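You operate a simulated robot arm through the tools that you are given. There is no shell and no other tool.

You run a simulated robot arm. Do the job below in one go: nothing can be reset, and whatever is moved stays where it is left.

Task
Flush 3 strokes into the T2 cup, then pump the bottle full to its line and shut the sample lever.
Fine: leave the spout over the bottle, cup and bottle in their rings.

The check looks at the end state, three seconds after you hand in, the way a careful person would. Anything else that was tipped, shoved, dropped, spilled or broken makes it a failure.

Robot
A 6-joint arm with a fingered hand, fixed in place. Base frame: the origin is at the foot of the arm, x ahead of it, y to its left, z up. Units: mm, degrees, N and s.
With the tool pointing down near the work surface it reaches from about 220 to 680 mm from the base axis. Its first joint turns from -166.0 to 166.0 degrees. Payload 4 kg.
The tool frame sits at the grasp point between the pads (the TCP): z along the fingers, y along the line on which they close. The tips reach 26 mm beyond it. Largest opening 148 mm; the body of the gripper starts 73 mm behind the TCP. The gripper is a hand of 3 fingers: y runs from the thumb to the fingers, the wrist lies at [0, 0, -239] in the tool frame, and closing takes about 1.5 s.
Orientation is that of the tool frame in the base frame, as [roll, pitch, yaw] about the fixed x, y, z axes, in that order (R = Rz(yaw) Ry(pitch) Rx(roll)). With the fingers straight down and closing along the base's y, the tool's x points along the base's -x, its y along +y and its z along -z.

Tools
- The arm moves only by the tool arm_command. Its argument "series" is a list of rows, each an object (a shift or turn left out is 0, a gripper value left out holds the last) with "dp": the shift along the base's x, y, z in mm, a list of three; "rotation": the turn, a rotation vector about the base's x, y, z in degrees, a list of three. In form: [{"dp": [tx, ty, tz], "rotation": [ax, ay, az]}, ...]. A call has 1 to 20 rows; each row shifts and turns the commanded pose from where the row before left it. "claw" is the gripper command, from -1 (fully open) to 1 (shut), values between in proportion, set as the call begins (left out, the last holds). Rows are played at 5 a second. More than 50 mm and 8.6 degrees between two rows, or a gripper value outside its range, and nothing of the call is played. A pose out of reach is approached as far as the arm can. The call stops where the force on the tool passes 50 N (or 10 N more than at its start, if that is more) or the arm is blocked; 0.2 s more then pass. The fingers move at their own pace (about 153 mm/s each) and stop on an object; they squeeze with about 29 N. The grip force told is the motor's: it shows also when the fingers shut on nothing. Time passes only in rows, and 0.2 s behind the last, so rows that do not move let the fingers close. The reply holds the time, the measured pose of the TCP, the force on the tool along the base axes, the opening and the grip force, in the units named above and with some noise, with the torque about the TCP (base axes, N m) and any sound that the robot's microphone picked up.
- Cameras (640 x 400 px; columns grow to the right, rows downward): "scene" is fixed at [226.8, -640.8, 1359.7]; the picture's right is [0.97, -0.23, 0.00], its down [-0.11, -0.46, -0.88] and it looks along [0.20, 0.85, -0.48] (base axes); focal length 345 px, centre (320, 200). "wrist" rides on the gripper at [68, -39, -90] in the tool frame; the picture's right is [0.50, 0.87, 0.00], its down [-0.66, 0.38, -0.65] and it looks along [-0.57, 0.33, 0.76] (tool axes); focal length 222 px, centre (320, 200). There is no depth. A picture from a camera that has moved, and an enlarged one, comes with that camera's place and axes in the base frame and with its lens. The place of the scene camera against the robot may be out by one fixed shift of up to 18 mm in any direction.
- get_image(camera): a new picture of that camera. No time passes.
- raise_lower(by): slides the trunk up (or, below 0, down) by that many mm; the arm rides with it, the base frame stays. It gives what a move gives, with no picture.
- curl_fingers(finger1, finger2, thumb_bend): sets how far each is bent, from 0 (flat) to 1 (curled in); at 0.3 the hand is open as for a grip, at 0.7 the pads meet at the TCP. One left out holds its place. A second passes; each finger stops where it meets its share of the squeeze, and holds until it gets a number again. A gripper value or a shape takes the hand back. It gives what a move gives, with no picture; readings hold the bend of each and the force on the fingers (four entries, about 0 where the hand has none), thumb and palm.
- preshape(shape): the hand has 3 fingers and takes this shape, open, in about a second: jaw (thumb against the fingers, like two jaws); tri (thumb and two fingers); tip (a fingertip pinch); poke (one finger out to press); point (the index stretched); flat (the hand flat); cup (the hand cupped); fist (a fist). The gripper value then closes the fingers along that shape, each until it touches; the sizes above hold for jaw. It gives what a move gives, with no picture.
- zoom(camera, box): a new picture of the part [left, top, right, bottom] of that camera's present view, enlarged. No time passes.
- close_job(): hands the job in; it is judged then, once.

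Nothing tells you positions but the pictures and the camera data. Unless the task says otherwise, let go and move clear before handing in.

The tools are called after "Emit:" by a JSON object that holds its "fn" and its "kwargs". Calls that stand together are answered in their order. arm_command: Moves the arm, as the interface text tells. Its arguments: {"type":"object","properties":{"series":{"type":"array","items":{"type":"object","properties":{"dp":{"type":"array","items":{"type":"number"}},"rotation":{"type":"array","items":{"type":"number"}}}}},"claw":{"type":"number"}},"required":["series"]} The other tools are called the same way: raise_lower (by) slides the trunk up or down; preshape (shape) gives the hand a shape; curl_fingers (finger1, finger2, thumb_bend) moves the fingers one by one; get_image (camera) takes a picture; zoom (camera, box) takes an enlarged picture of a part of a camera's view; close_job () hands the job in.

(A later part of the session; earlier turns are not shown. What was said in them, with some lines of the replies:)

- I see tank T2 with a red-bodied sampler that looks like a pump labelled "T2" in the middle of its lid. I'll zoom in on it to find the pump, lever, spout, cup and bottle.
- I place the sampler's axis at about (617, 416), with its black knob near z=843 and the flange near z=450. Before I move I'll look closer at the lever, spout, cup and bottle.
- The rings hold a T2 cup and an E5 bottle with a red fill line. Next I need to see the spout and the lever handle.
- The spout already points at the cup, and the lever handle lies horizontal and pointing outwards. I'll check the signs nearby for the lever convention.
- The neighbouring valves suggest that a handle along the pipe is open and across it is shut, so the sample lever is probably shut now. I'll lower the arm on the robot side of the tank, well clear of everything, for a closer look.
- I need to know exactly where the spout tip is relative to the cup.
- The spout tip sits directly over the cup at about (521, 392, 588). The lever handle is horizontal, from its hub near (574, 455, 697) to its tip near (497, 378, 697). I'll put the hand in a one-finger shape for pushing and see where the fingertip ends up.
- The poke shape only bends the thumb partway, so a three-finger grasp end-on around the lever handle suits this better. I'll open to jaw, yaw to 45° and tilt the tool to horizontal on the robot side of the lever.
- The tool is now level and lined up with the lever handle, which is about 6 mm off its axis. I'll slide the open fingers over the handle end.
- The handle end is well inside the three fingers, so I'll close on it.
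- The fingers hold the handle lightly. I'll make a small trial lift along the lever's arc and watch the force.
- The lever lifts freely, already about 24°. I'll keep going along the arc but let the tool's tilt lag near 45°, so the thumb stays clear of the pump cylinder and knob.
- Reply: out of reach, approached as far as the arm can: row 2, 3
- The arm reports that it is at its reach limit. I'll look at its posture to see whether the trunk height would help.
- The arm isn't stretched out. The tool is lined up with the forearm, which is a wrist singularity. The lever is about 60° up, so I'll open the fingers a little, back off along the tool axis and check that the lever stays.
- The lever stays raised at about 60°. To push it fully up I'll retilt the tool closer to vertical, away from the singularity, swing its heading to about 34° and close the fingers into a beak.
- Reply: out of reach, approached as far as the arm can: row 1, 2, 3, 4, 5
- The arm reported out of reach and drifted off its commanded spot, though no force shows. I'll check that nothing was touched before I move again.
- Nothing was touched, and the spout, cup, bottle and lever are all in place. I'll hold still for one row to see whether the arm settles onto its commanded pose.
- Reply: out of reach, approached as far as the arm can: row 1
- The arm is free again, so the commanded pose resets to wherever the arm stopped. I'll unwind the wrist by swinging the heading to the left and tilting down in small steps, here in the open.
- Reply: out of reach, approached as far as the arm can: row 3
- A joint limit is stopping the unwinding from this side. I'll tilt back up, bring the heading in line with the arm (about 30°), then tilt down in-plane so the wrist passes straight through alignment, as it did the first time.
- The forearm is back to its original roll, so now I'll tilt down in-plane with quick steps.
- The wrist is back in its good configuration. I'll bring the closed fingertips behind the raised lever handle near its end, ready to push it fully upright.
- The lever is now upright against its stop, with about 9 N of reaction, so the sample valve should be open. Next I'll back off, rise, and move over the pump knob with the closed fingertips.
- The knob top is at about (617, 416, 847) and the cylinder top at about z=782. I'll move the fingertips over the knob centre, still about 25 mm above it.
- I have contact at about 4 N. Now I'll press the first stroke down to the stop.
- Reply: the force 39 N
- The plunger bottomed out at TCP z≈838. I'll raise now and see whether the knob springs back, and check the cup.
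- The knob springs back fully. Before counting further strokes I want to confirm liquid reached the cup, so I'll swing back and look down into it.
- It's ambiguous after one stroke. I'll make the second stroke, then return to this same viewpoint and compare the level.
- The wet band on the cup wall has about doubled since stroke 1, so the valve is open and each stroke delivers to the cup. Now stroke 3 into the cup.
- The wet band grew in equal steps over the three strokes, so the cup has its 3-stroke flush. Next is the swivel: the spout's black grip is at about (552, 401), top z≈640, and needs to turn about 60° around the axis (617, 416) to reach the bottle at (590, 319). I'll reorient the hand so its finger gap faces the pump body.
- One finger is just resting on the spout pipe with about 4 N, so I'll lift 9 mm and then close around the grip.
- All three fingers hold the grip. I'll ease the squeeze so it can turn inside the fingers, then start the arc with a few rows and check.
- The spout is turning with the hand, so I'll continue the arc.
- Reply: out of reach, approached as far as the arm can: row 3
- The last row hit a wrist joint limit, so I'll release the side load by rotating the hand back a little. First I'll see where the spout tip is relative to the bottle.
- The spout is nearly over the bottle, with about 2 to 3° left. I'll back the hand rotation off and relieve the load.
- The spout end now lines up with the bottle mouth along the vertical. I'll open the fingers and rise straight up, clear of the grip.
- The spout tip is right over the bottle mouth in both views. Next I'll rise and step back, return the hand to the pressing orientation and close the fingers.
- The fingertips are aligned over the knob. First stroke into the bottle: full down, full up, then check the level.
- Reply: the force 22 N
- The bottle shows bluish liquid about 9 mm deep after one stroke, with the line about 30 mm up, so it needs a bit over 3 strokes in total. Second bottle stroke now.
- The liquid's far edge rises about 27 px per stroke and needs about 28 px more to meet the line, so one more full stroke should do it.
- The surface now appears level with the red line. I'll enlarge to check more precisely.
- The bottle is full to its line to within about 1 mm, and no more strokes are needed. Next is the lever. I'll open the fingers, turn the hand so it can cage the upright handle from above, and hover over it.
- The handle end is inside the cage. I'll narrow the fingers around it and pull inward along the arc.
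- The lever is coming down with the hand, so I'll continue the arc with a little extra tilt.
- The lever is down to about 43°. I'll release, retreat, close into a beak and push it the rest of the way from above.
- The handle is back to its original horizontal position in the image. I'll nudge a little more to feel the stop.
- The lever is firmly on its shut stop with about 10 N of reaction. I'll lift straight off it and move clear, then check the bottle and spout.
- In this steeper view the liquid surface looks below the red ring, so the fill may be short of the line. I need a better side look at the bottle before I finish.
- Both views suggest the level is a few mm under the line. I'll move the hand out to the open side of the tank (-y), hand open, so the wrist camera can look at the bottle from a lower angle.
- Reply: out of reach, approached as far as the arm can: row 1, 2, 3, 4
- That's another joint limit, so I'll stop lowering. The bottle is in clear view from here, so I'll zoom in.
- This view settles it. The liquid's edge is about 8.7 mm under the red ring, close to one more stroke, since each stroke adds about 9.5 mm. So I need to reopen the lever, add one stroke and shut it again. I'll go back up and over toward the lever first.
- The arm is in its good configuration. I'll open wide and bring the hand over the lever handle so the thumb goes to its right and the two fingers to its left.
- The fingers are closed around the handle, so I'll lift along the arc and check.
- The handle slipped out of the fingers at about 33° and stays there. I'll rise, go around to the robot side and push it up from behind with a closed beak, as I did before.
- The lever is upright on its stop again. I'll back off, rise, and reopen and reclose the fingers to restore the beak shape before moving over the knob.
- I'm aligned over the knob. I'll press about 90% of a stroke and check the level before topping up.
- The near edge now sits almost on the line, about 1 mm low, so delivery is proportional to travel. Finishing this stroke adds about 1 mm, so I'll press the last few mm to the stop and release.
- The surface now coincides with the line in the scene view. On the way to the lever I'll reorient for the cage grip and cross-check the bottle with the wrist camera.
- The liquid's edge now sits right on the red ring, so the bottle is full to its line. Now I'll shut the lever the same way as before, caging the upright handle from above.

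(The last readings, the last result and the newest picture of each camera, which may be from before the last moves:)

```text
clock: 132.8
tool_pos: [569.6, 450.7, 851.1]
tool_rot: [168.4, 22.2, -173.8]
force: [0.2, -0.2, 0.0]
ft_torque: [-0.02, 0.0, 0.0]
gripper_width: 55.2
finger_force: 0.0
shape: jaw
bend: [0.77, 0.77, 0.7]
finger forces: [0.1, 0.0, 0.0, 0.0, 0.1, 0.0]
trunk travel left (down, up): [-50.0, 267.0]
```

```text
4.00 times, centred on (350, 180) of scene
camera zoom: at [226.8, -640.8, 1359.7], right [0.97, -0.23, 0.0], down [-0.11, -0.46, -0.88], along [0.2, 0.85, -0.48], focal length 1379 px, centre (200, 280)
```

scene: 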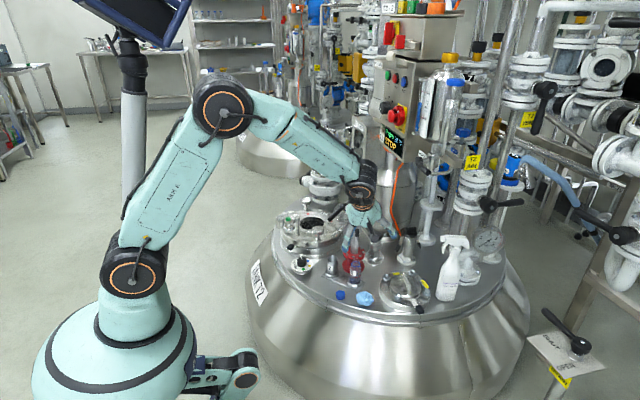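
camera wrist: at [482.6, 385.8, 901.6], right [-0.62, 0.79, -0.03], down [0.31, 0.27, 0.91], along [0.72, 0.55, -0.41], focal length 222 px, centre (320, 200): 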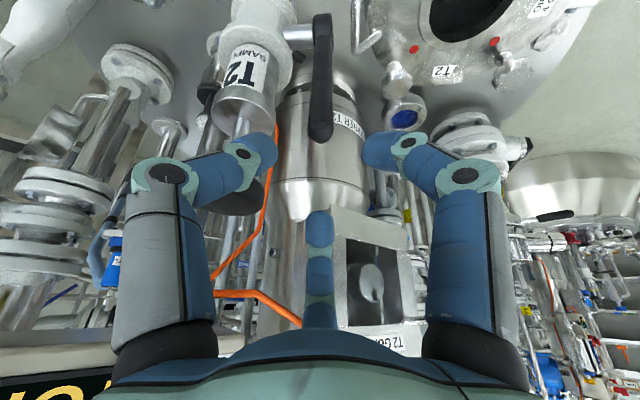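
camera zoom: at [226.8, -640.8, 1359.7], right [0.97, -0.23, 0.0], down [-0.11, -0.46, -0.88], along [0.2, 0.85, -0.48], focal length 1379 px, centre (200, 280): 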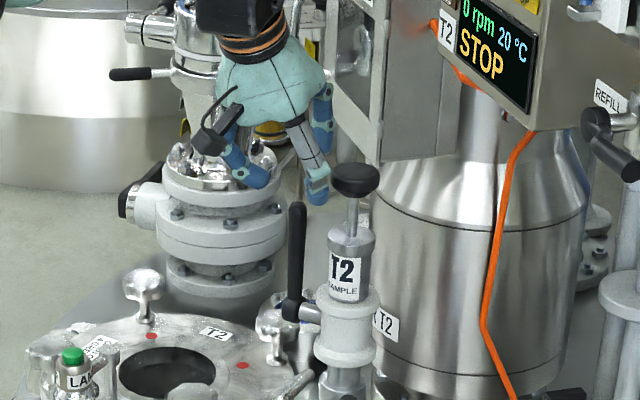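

Same picture as the first time, with the handle end between the fingers. I'll descend to cage it, narrow the fingers and pull inward.

Emit:
{"fn": "arm_command", "kwargs": {"series": [{"dp": [0, 0, -15]}, {"dp": [0, 0, -15]}, {"dp": [0, 0, -13]}, {"dp": [0, 0, 0]}]}}

Emit:
{"fn": "arm_command", "kwargs": {"series": [{"dp": [0, 0, 0]}, {"dp": [0, 0, 0]}, {"dp": [0, 0, 0]}, {"dp": [-9.8, -9.8, -1]}, {"dp": [-9.7, -9.7, -2.9]}, {"dp": [-9.3, -9.3, -4.7]}, {"dp": [0, 0, 0]}], "claw": 0.75}}

Emit:
{"fn": "get_image", "kwargs": {"camera": "wrist"}}

Emit:
{"fn": "zoom", "kwargs": {"camera": "scene", "box": [310, 140, 380, 240]}}

```text
clock: 133.8
tool_pos: [568.6, 451.4, 809.8]
tool_rot: [168.4, 22.2, -173.8]
force: [0.5, -0.6, -0.4]
ft_torque: [-0.01, 0.03, 0.03]
gripper_width: 55.3
finger_force: 0.0
shape: jaw
bend: [0.77, 0.77, 0.7]
finger forces: [0.0, 0.1, 0.0, 0.1, 0.1, 0.0]
trunk travel left (down, up): [-50.0, 267.0]
```

```text
clock: 135.4
tool_pos: [542.5, 421.2, 799.2]
tool_rot: [168.4, 22.2, -173.9]
force: [0.9, 0.4, 0.4]
ft_torque: [0.02, 0.01, 0.01]
gripper_width: 18.9
finger_force: 0.1
shape: jaw
bend: [0.74, 0.73, 0.7]
finger forces: [0.1, 1.6, 0.0, 0.1, 0.0, 0.0]
trunk travel left (down, up): [-50.0, 267.0]
```

```text
taken
camera wrist: at [455.5, 355.6, 849.1], right [-0.62, 0.79, -0.03], down [0.31, 0.27, 0.91], along [0.73, 0.55, -0.41], focal length 222 px, centre (320, 200)
```

wrist: 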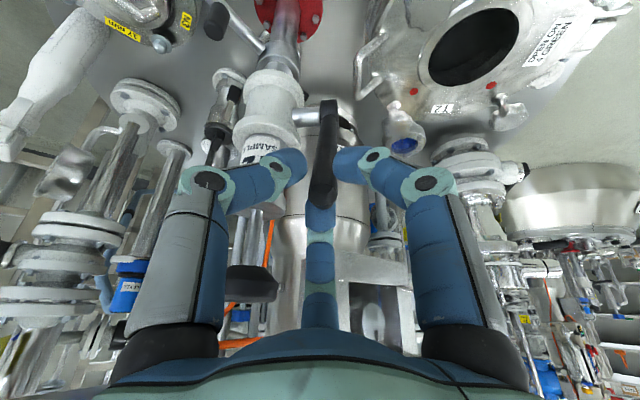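

```text
4.00 times, centred on (345, 190) of scene
camera zoom: at [226.8, -640.8, 1359.7], right [0.97, -0.23, 0.0], down [-0.11, -0.46, -0.88], along [0.2, 0.85, -0.48], focal length 1379 px, centre (220, 240)
```

zoom: 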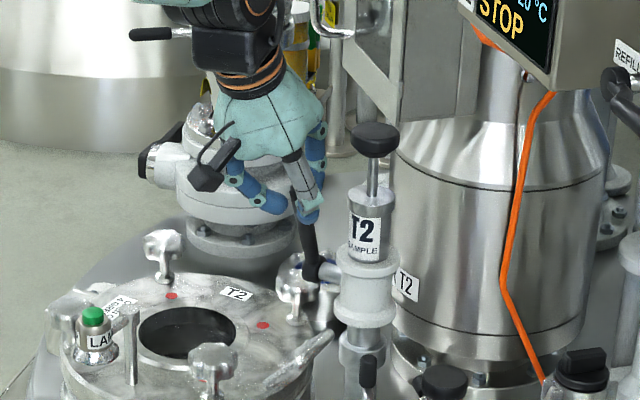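

It's tracking the same way as before. I'll continue to about 43°, then release, retreat and close to a beak.

Emit:
{"fn": "arm_command", "kwargs": {"series": [{"dp": [-8.7, -8.7, -6.6]}, {"dp": [-8.0, -8.0, -8.2], "rotation": [2.2, -3.3, 0]}, {"dp": [-7.1, -7.1, -9.7], "rotation": [2.2, -3.3, 0]}, {"dp": [0, 0, 0]}]}}

Emit:
{"fn": "arm_command", "kwargs": {"series": [{"dp": [0, 0, 0]}, {"dp": [0, 0, 0]}, {"dp": [-10, -7, 19]}, {"dp": [-10, -7, 20]}, {"dp": [-11, -7, 20], "rotation": [-2.2, 3.3, 0]}, {"dp": [0, 0, 10], "rotation": [-2.2, 3.3, 0]}, {"dp": [0, 0, 0]}], "claw": 0.25}}

Emit:
{"fn": "arm_command", "kwargs": {"series": [{"dp": [0, 0, 0]}, {"dp": [0, 0, 0]}, {"dp": [0, 0, 0]}, {"dp": [0, 0, 0]}], "claw": 1.0}}

Emit:
{"fn": "zoom", "kwargs": {"camera": "scene", "box": [310, 150, 380, 250]}}

```text
clock: 136.4
tool_pos: [517.3, 397.7, 773.5]
tool_rot: [164.2, 29.2, -175.6]
force: [0.9, -0.6, 1.1]
ft_torque: [0.04, -0.01, -0.04]
gripper_width: 19.2
finger_force: 0.0
shape: jaw
bend: [0.74, 0.74, 0.7]
finger forces: [0.0, 1.5, 0.1, 0.1, 0.0, 0.0]
trunk travel left (down, up): [-50.0, 267.0]
```

```text
clock: 138.0
tool_pos: [486.7, 377.2, 842.0]
tool_rot: [168.4, 22.2, -174.0]
force: [-0.6, -0.5, 0.4]
ft_torque: [-0.05, -0.03, -0.02]
gripper_width: 55.4
finger_force: 0.1
shape: jaw
bend: [0.77, 0.77, 0.7]
finger forces: [0.1, 0.1, 0.0, 0.0, 0.0, 0.1]
trunk travel left (down, up): [-50.0, 267.0]
```

```text
clock: 139.0
tool_pos: [487.1, 377.0, 843.2]
tool_rot: [168.3, 22.2, -173.9]
force: [0.4, -0.6, -0.2]
ft_torque: [0.01, -0.01, 0.03]
gripper_width: 0.0
finger_force: 29.0
shape: jaw
bend: [0.7, 0.7, 0.7]
finger forces: [0.0, 0.0, 0.0, 0.1, 0.0, 0.0]
trunk travel left (down, up): [-50.0, 267.0]
```

```text
4.00 times, centred on (345, 200) of scene
camera zoom: at [226.8, -640.8, 1359.7], right [0.97, -0.23, 0.0], down [-0.11, -0.46, -0.88], along [0.2, 0.85, -0.48], focal length 1379 px, centre (220, 200)
```

zoom: 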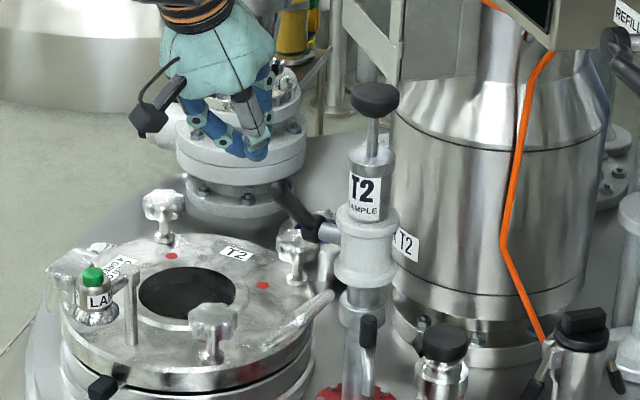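

The lever is again at about 50°, the same state as the first time. I'll push it down with the beak along the same path.

Emit:
{"fn": "arm_command", "kwargs": {"series": [{"dp": [28, 25, 0]}, {"dp": [28.6, 26, 0]}, {"dp": [0, 0, -18]}, {"dp": [-2.8, -2.8, -18]}, {"dp": [-8.0, -8.0, -6.5]}, {"dp": [-7.4, -7.4, -7]}, {"dp": [0, 0, 0]}]}}

Emit:
{"fn": "arm_command", "kwargs": {"series": [{"dp": [-6.6, -6.6, -8.4]}, {"dp": [-5.7, -5.7, -9.7]}, {"dp": [-4.7, -4.7, -10.6]}, {"dp": [-3.6, -3.6, -11.5]}, {"dp": [0, 0, 0]}]}}

Emit:
{"fn": "zoom", "kwargs": {"camera": "scene", "box": [310, 150, 380, 250]}}

```text
clock: 140.6
tool_pos: [524.8, 409.3, 793.9]
tool_rot: [168.5, 22.2, -173.8]
force: [0.0, 0.5, 0.4]
ft_torque: [0.01, 0.01, 0.01]
gripper_width: 0.0
finger_force: 28.9
shape: jaw
bend: [0.7, 0.7, 0.7]
finger forces: [0.1, 0.0, 0.1, 0.0, 0.0, 0.1]
trunk travel left (down, up): [-50.0, 267.0]
```

```text
clock: 141.8
tool_pos: [504.4, 389.5, 753.6]
tool_rot: [168.6, 22.2, -173.9]
force: [-0.9, 0.5, 0.5]
ft_torque: [0.0, -0.01, 0.03]
gripper_width: 0.0
finger_force: 28.9
shape: jaw
bend: [0.7, 0.7, 0.7]
finger forces: [0.0, 0.1, 0.1, 0.0, 0.0, 0.0]
trunk travel left (down, up): [-50.0, 267.0]
```

```text
4.00 times, centred on (345, 200) of scene
camera zoom: at [226.8, -640.8, 1359.7], right [0.97, -0.23, 0.0], down [-0.11, -0.46, -0.88], along [0.2, 0.85, -0.48], focal length 1379 px, centre (220, 200)
```

zoom: 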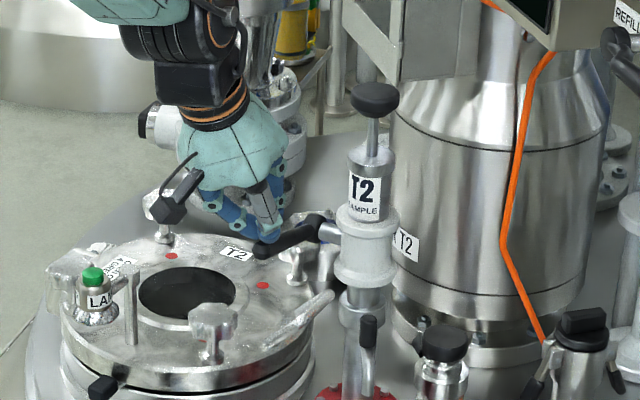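

Emit:
{"fn": "arm_command", "kwargs": {"series": [{"dp": [-2.0, -2.0, -8]}, {"dp": [-0.6, -0.6, -5]}, {"dp": [0, 0, -4]}, {"dp": [0, 0, -4]}, {"dp": [0, 0, -3]}, {"dp": [0, 0, 0]}]}}

Emit:
{"fn": "zoom", "kwargs": {"camera": "scene", "box": [310, 170, 390, 250]}}

```text
clock: 143.2
tool_pos: [502.4, 385.5, 729.8]
tool_rot: [168.4, 22.1, -173.9]
force: [0.8, -0.1, -0.8]
ft_torque: [0.03, 0.0, -0.04]
gripper_width: 0.0
finger_force: 29.1
shape: jaw
bend: [0.7, 0.7, 0.7]
finger forces: [0.1, 0.1, 0.0, 0.1, 0.2, 0.0]
trunk travel left (down, up): [-50.0, 267.0]
```

```text
5.00 times, centred on (350, 210) of scene
camera zoom: at [226.8, -640.8, 1359.7], right [0.97, -0.23, 0.0], down [-0.11, -0.46, -0.88], along [0.2, 0.85, -0.48], focal length 1724 px, centre (170, 150)
```

zoom: 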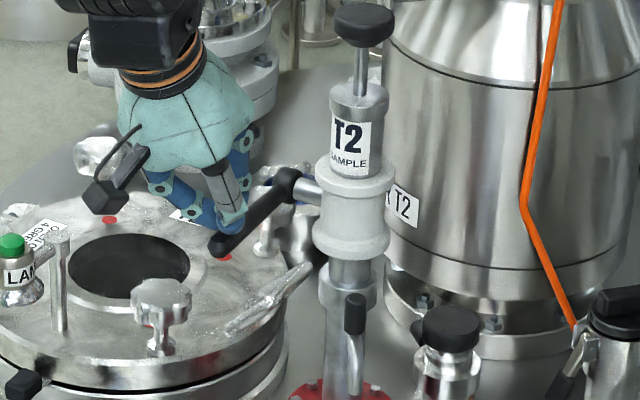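

I'll nudge down a few more mm until the shut stop is felt.

Emit:
{"fn": "arm_command", "kwargs": {"series": [{"dp": [0, 0, -2]}, {"dp": [0, 0, -2]}, {"dp": [0, 0, -1]}, {"dp": [0, 0, 0]}]}}

Emit:
{"fn": "zoom", "kwargs": {"camera": "scene", "box": [310, 170, 390, 250]}}

```text
clock: 144.2
tool_pos: [502.2, 386.7, 727.1]
tool_rot: [168.1, 22.4, -174.1]
force: [8.0, -7.2, 23.0]
ft_torque: [-0.17, -0.36, -0.06]
gripper_width: 0.0
finger_force: 28.6
shape: jaw
bend: [0.7, 0.7, 0.7]
finger forces: [0.1, 0.0, 0.1, 0.1, 61.9, 0.0]
trunk travel left (down, up): [-50.0, 267.0]
```

```text
5.00 times, centred on (350, 210) of scene
camera zoom: at [226.8, -640.8, 1359.7], right [0.97, -0.23, 0.0], down [-0.11, -0.46, -0.88], along [0.2, 0.85, -0.48], focal length 1724 px, centre (170, 150)
```

zoom: 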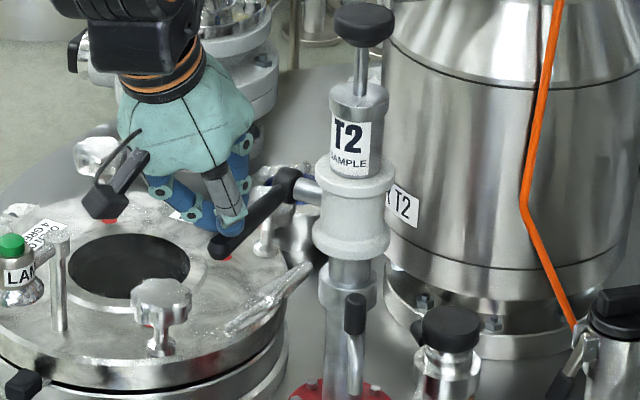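

The lever is firmly on its shut stop with about 23 N of reaction. I'll lift straight off, move clear and do the final checks.

Emit:
{"fn": "arm_command", "kwargs": {"series": [{"dp": [0, 0, 15]}, {"dp": [0, 0, 30]}, {"dp": [-12, -12, 40]}, {"dp": [-20, -20, 40]}, {"dp": [-22, -18, 40]}, {"dp": [0, 0, 0]}]}}

Emit:
{"fn": "zoom", "kwargs": {"camera": "wrist", "box": [220, 0, 380, 140]}}

Emit:
{"fn": "zoom", "kwargs": {"camera": "wrist", "box": [250, 0, 290, 25]}}

Emit:
{"fn": "zoom", "kwargs": {"camera": "scene", "box": [310, 160, 400, 300]}}

Emit:
{"fn": "zoom", "kwargs": {"camera": "scene", "box": [336, 215, 384, 290]}}

```text
clock: 145.6
tool_pos: [447.1, 335.5, 891.8]
tool_rot: [168.5, 22.2, -173.9]
force: [-1.0, -0.5, 0.3]
ft_torque: [0.0, -0.03, 0.04]
gripper_width: 0.1
finger_force: 29.2
shape: jaw
bend: [0.7, 0.7, 0.7]
finger forces: [0.1, 0.0, 0.0, 0.1, 0.0, 0.1]
trunk travel left (down, up): [-50.0, 267.0]
```

```text
2.86 times, centred on (300, 70) of wrist
camera zoom: at [360.2, 270.2, 941.5], right [-0.62, 0.79, -0.03], down [0.31, 0.27, 0.91], along [0.72, 0.55, -0.41], focal length 635 px, centre (377, 571)
```

zoom: 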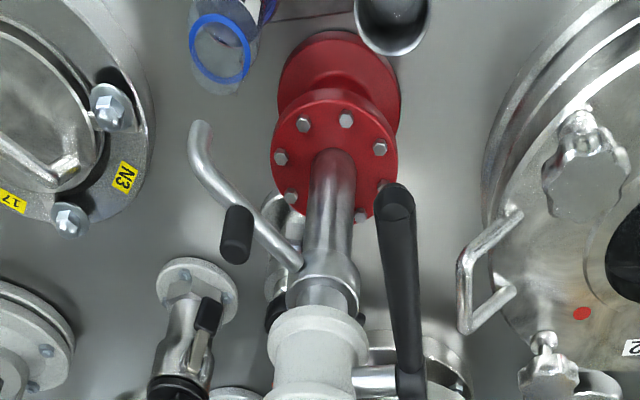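

```text
16.00 times, centred on (270, 12) of wrist
camera zoom: at [360.2, 270.2, 941.5], right [-0.62, 0.79, -0.03], down [0.31, 0.27, 0.91], along [0.72, 0.55, -0.41], focal length 3554 px, centre (1120, 3200)
```

zoom: 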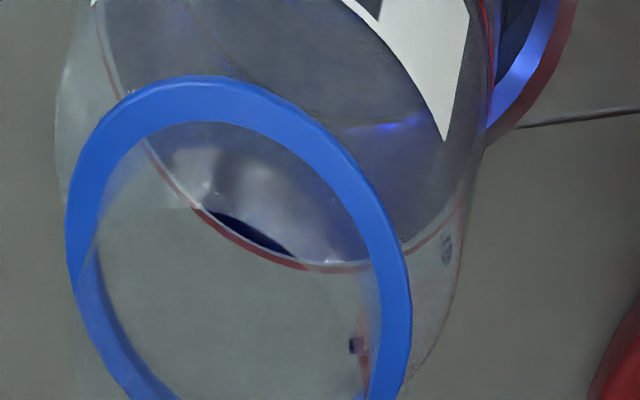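

```text
2.86 times, centred on (355, 230) of scene
camera zoom: at [226.8, -640.8, 1359.7], right [0.97, -0.23, 0.0], down [-0.11, -0.46, -0.88], along [0.2, 0.85, -0.48], focal length 985 px, centre (220, 114)
```

zoom: 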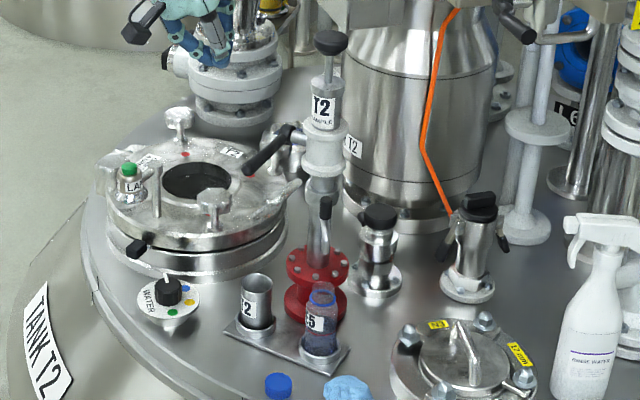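

```text
5.33 times, centred on (360, 252) of scene
camera zoom: at [226.8, -640.8, 1359.7], right [0.97, -0.23, 0.0], down [-0.11, -0.46, -0.88], along [0.2, 0.85, -0.48], focal length 1839 px, centre (107, -80)
```

zoom: 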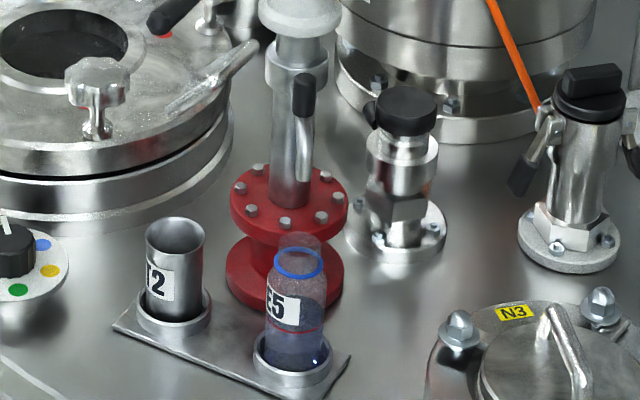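

Everything checks out. The cup has its three flush strokes, the bottle's liquid edge sits on the red line, and the spout is over the bottle. The lever is horizontal on its shut stop, the knob is fully up, and both vessels are in their rings with no spill visible. The hand is clear, so I'm handing in.

Emit:
{"fn": "close_job", "kwargs": {}}

```text
The job is handed in.
```

The job is handed in: the T2 cup got its three flush strokes, the bottle is pumped full to its line, and the sample lever is shut. The spout is over the bottle, and the cup and bottle are in their rings.

- **Flush:** I made three full strokes with the lever open. The wet band inside the cup grew by an equal amount each time.
- **Bottle:** It took four strokes. After three I judged it full and shut the lever, but a closer look showed the level about 9 mm under the line. I reopened the lever, added one more stroke and shut it again. The liquid edge now sits on the red line, to within about 1–2 mm by camera.
- **Lever:** It is horizontal, in the same place it started, and was pressed firmly onto its shut stop.
- **Surroundings:** I saw no spills, and nothing nearby was knocked or moved. The arm hit joint limits several times and drifted off its commanded position. One of those put a brief side load of about 16–19 N on the spout grip, with no visible effect.
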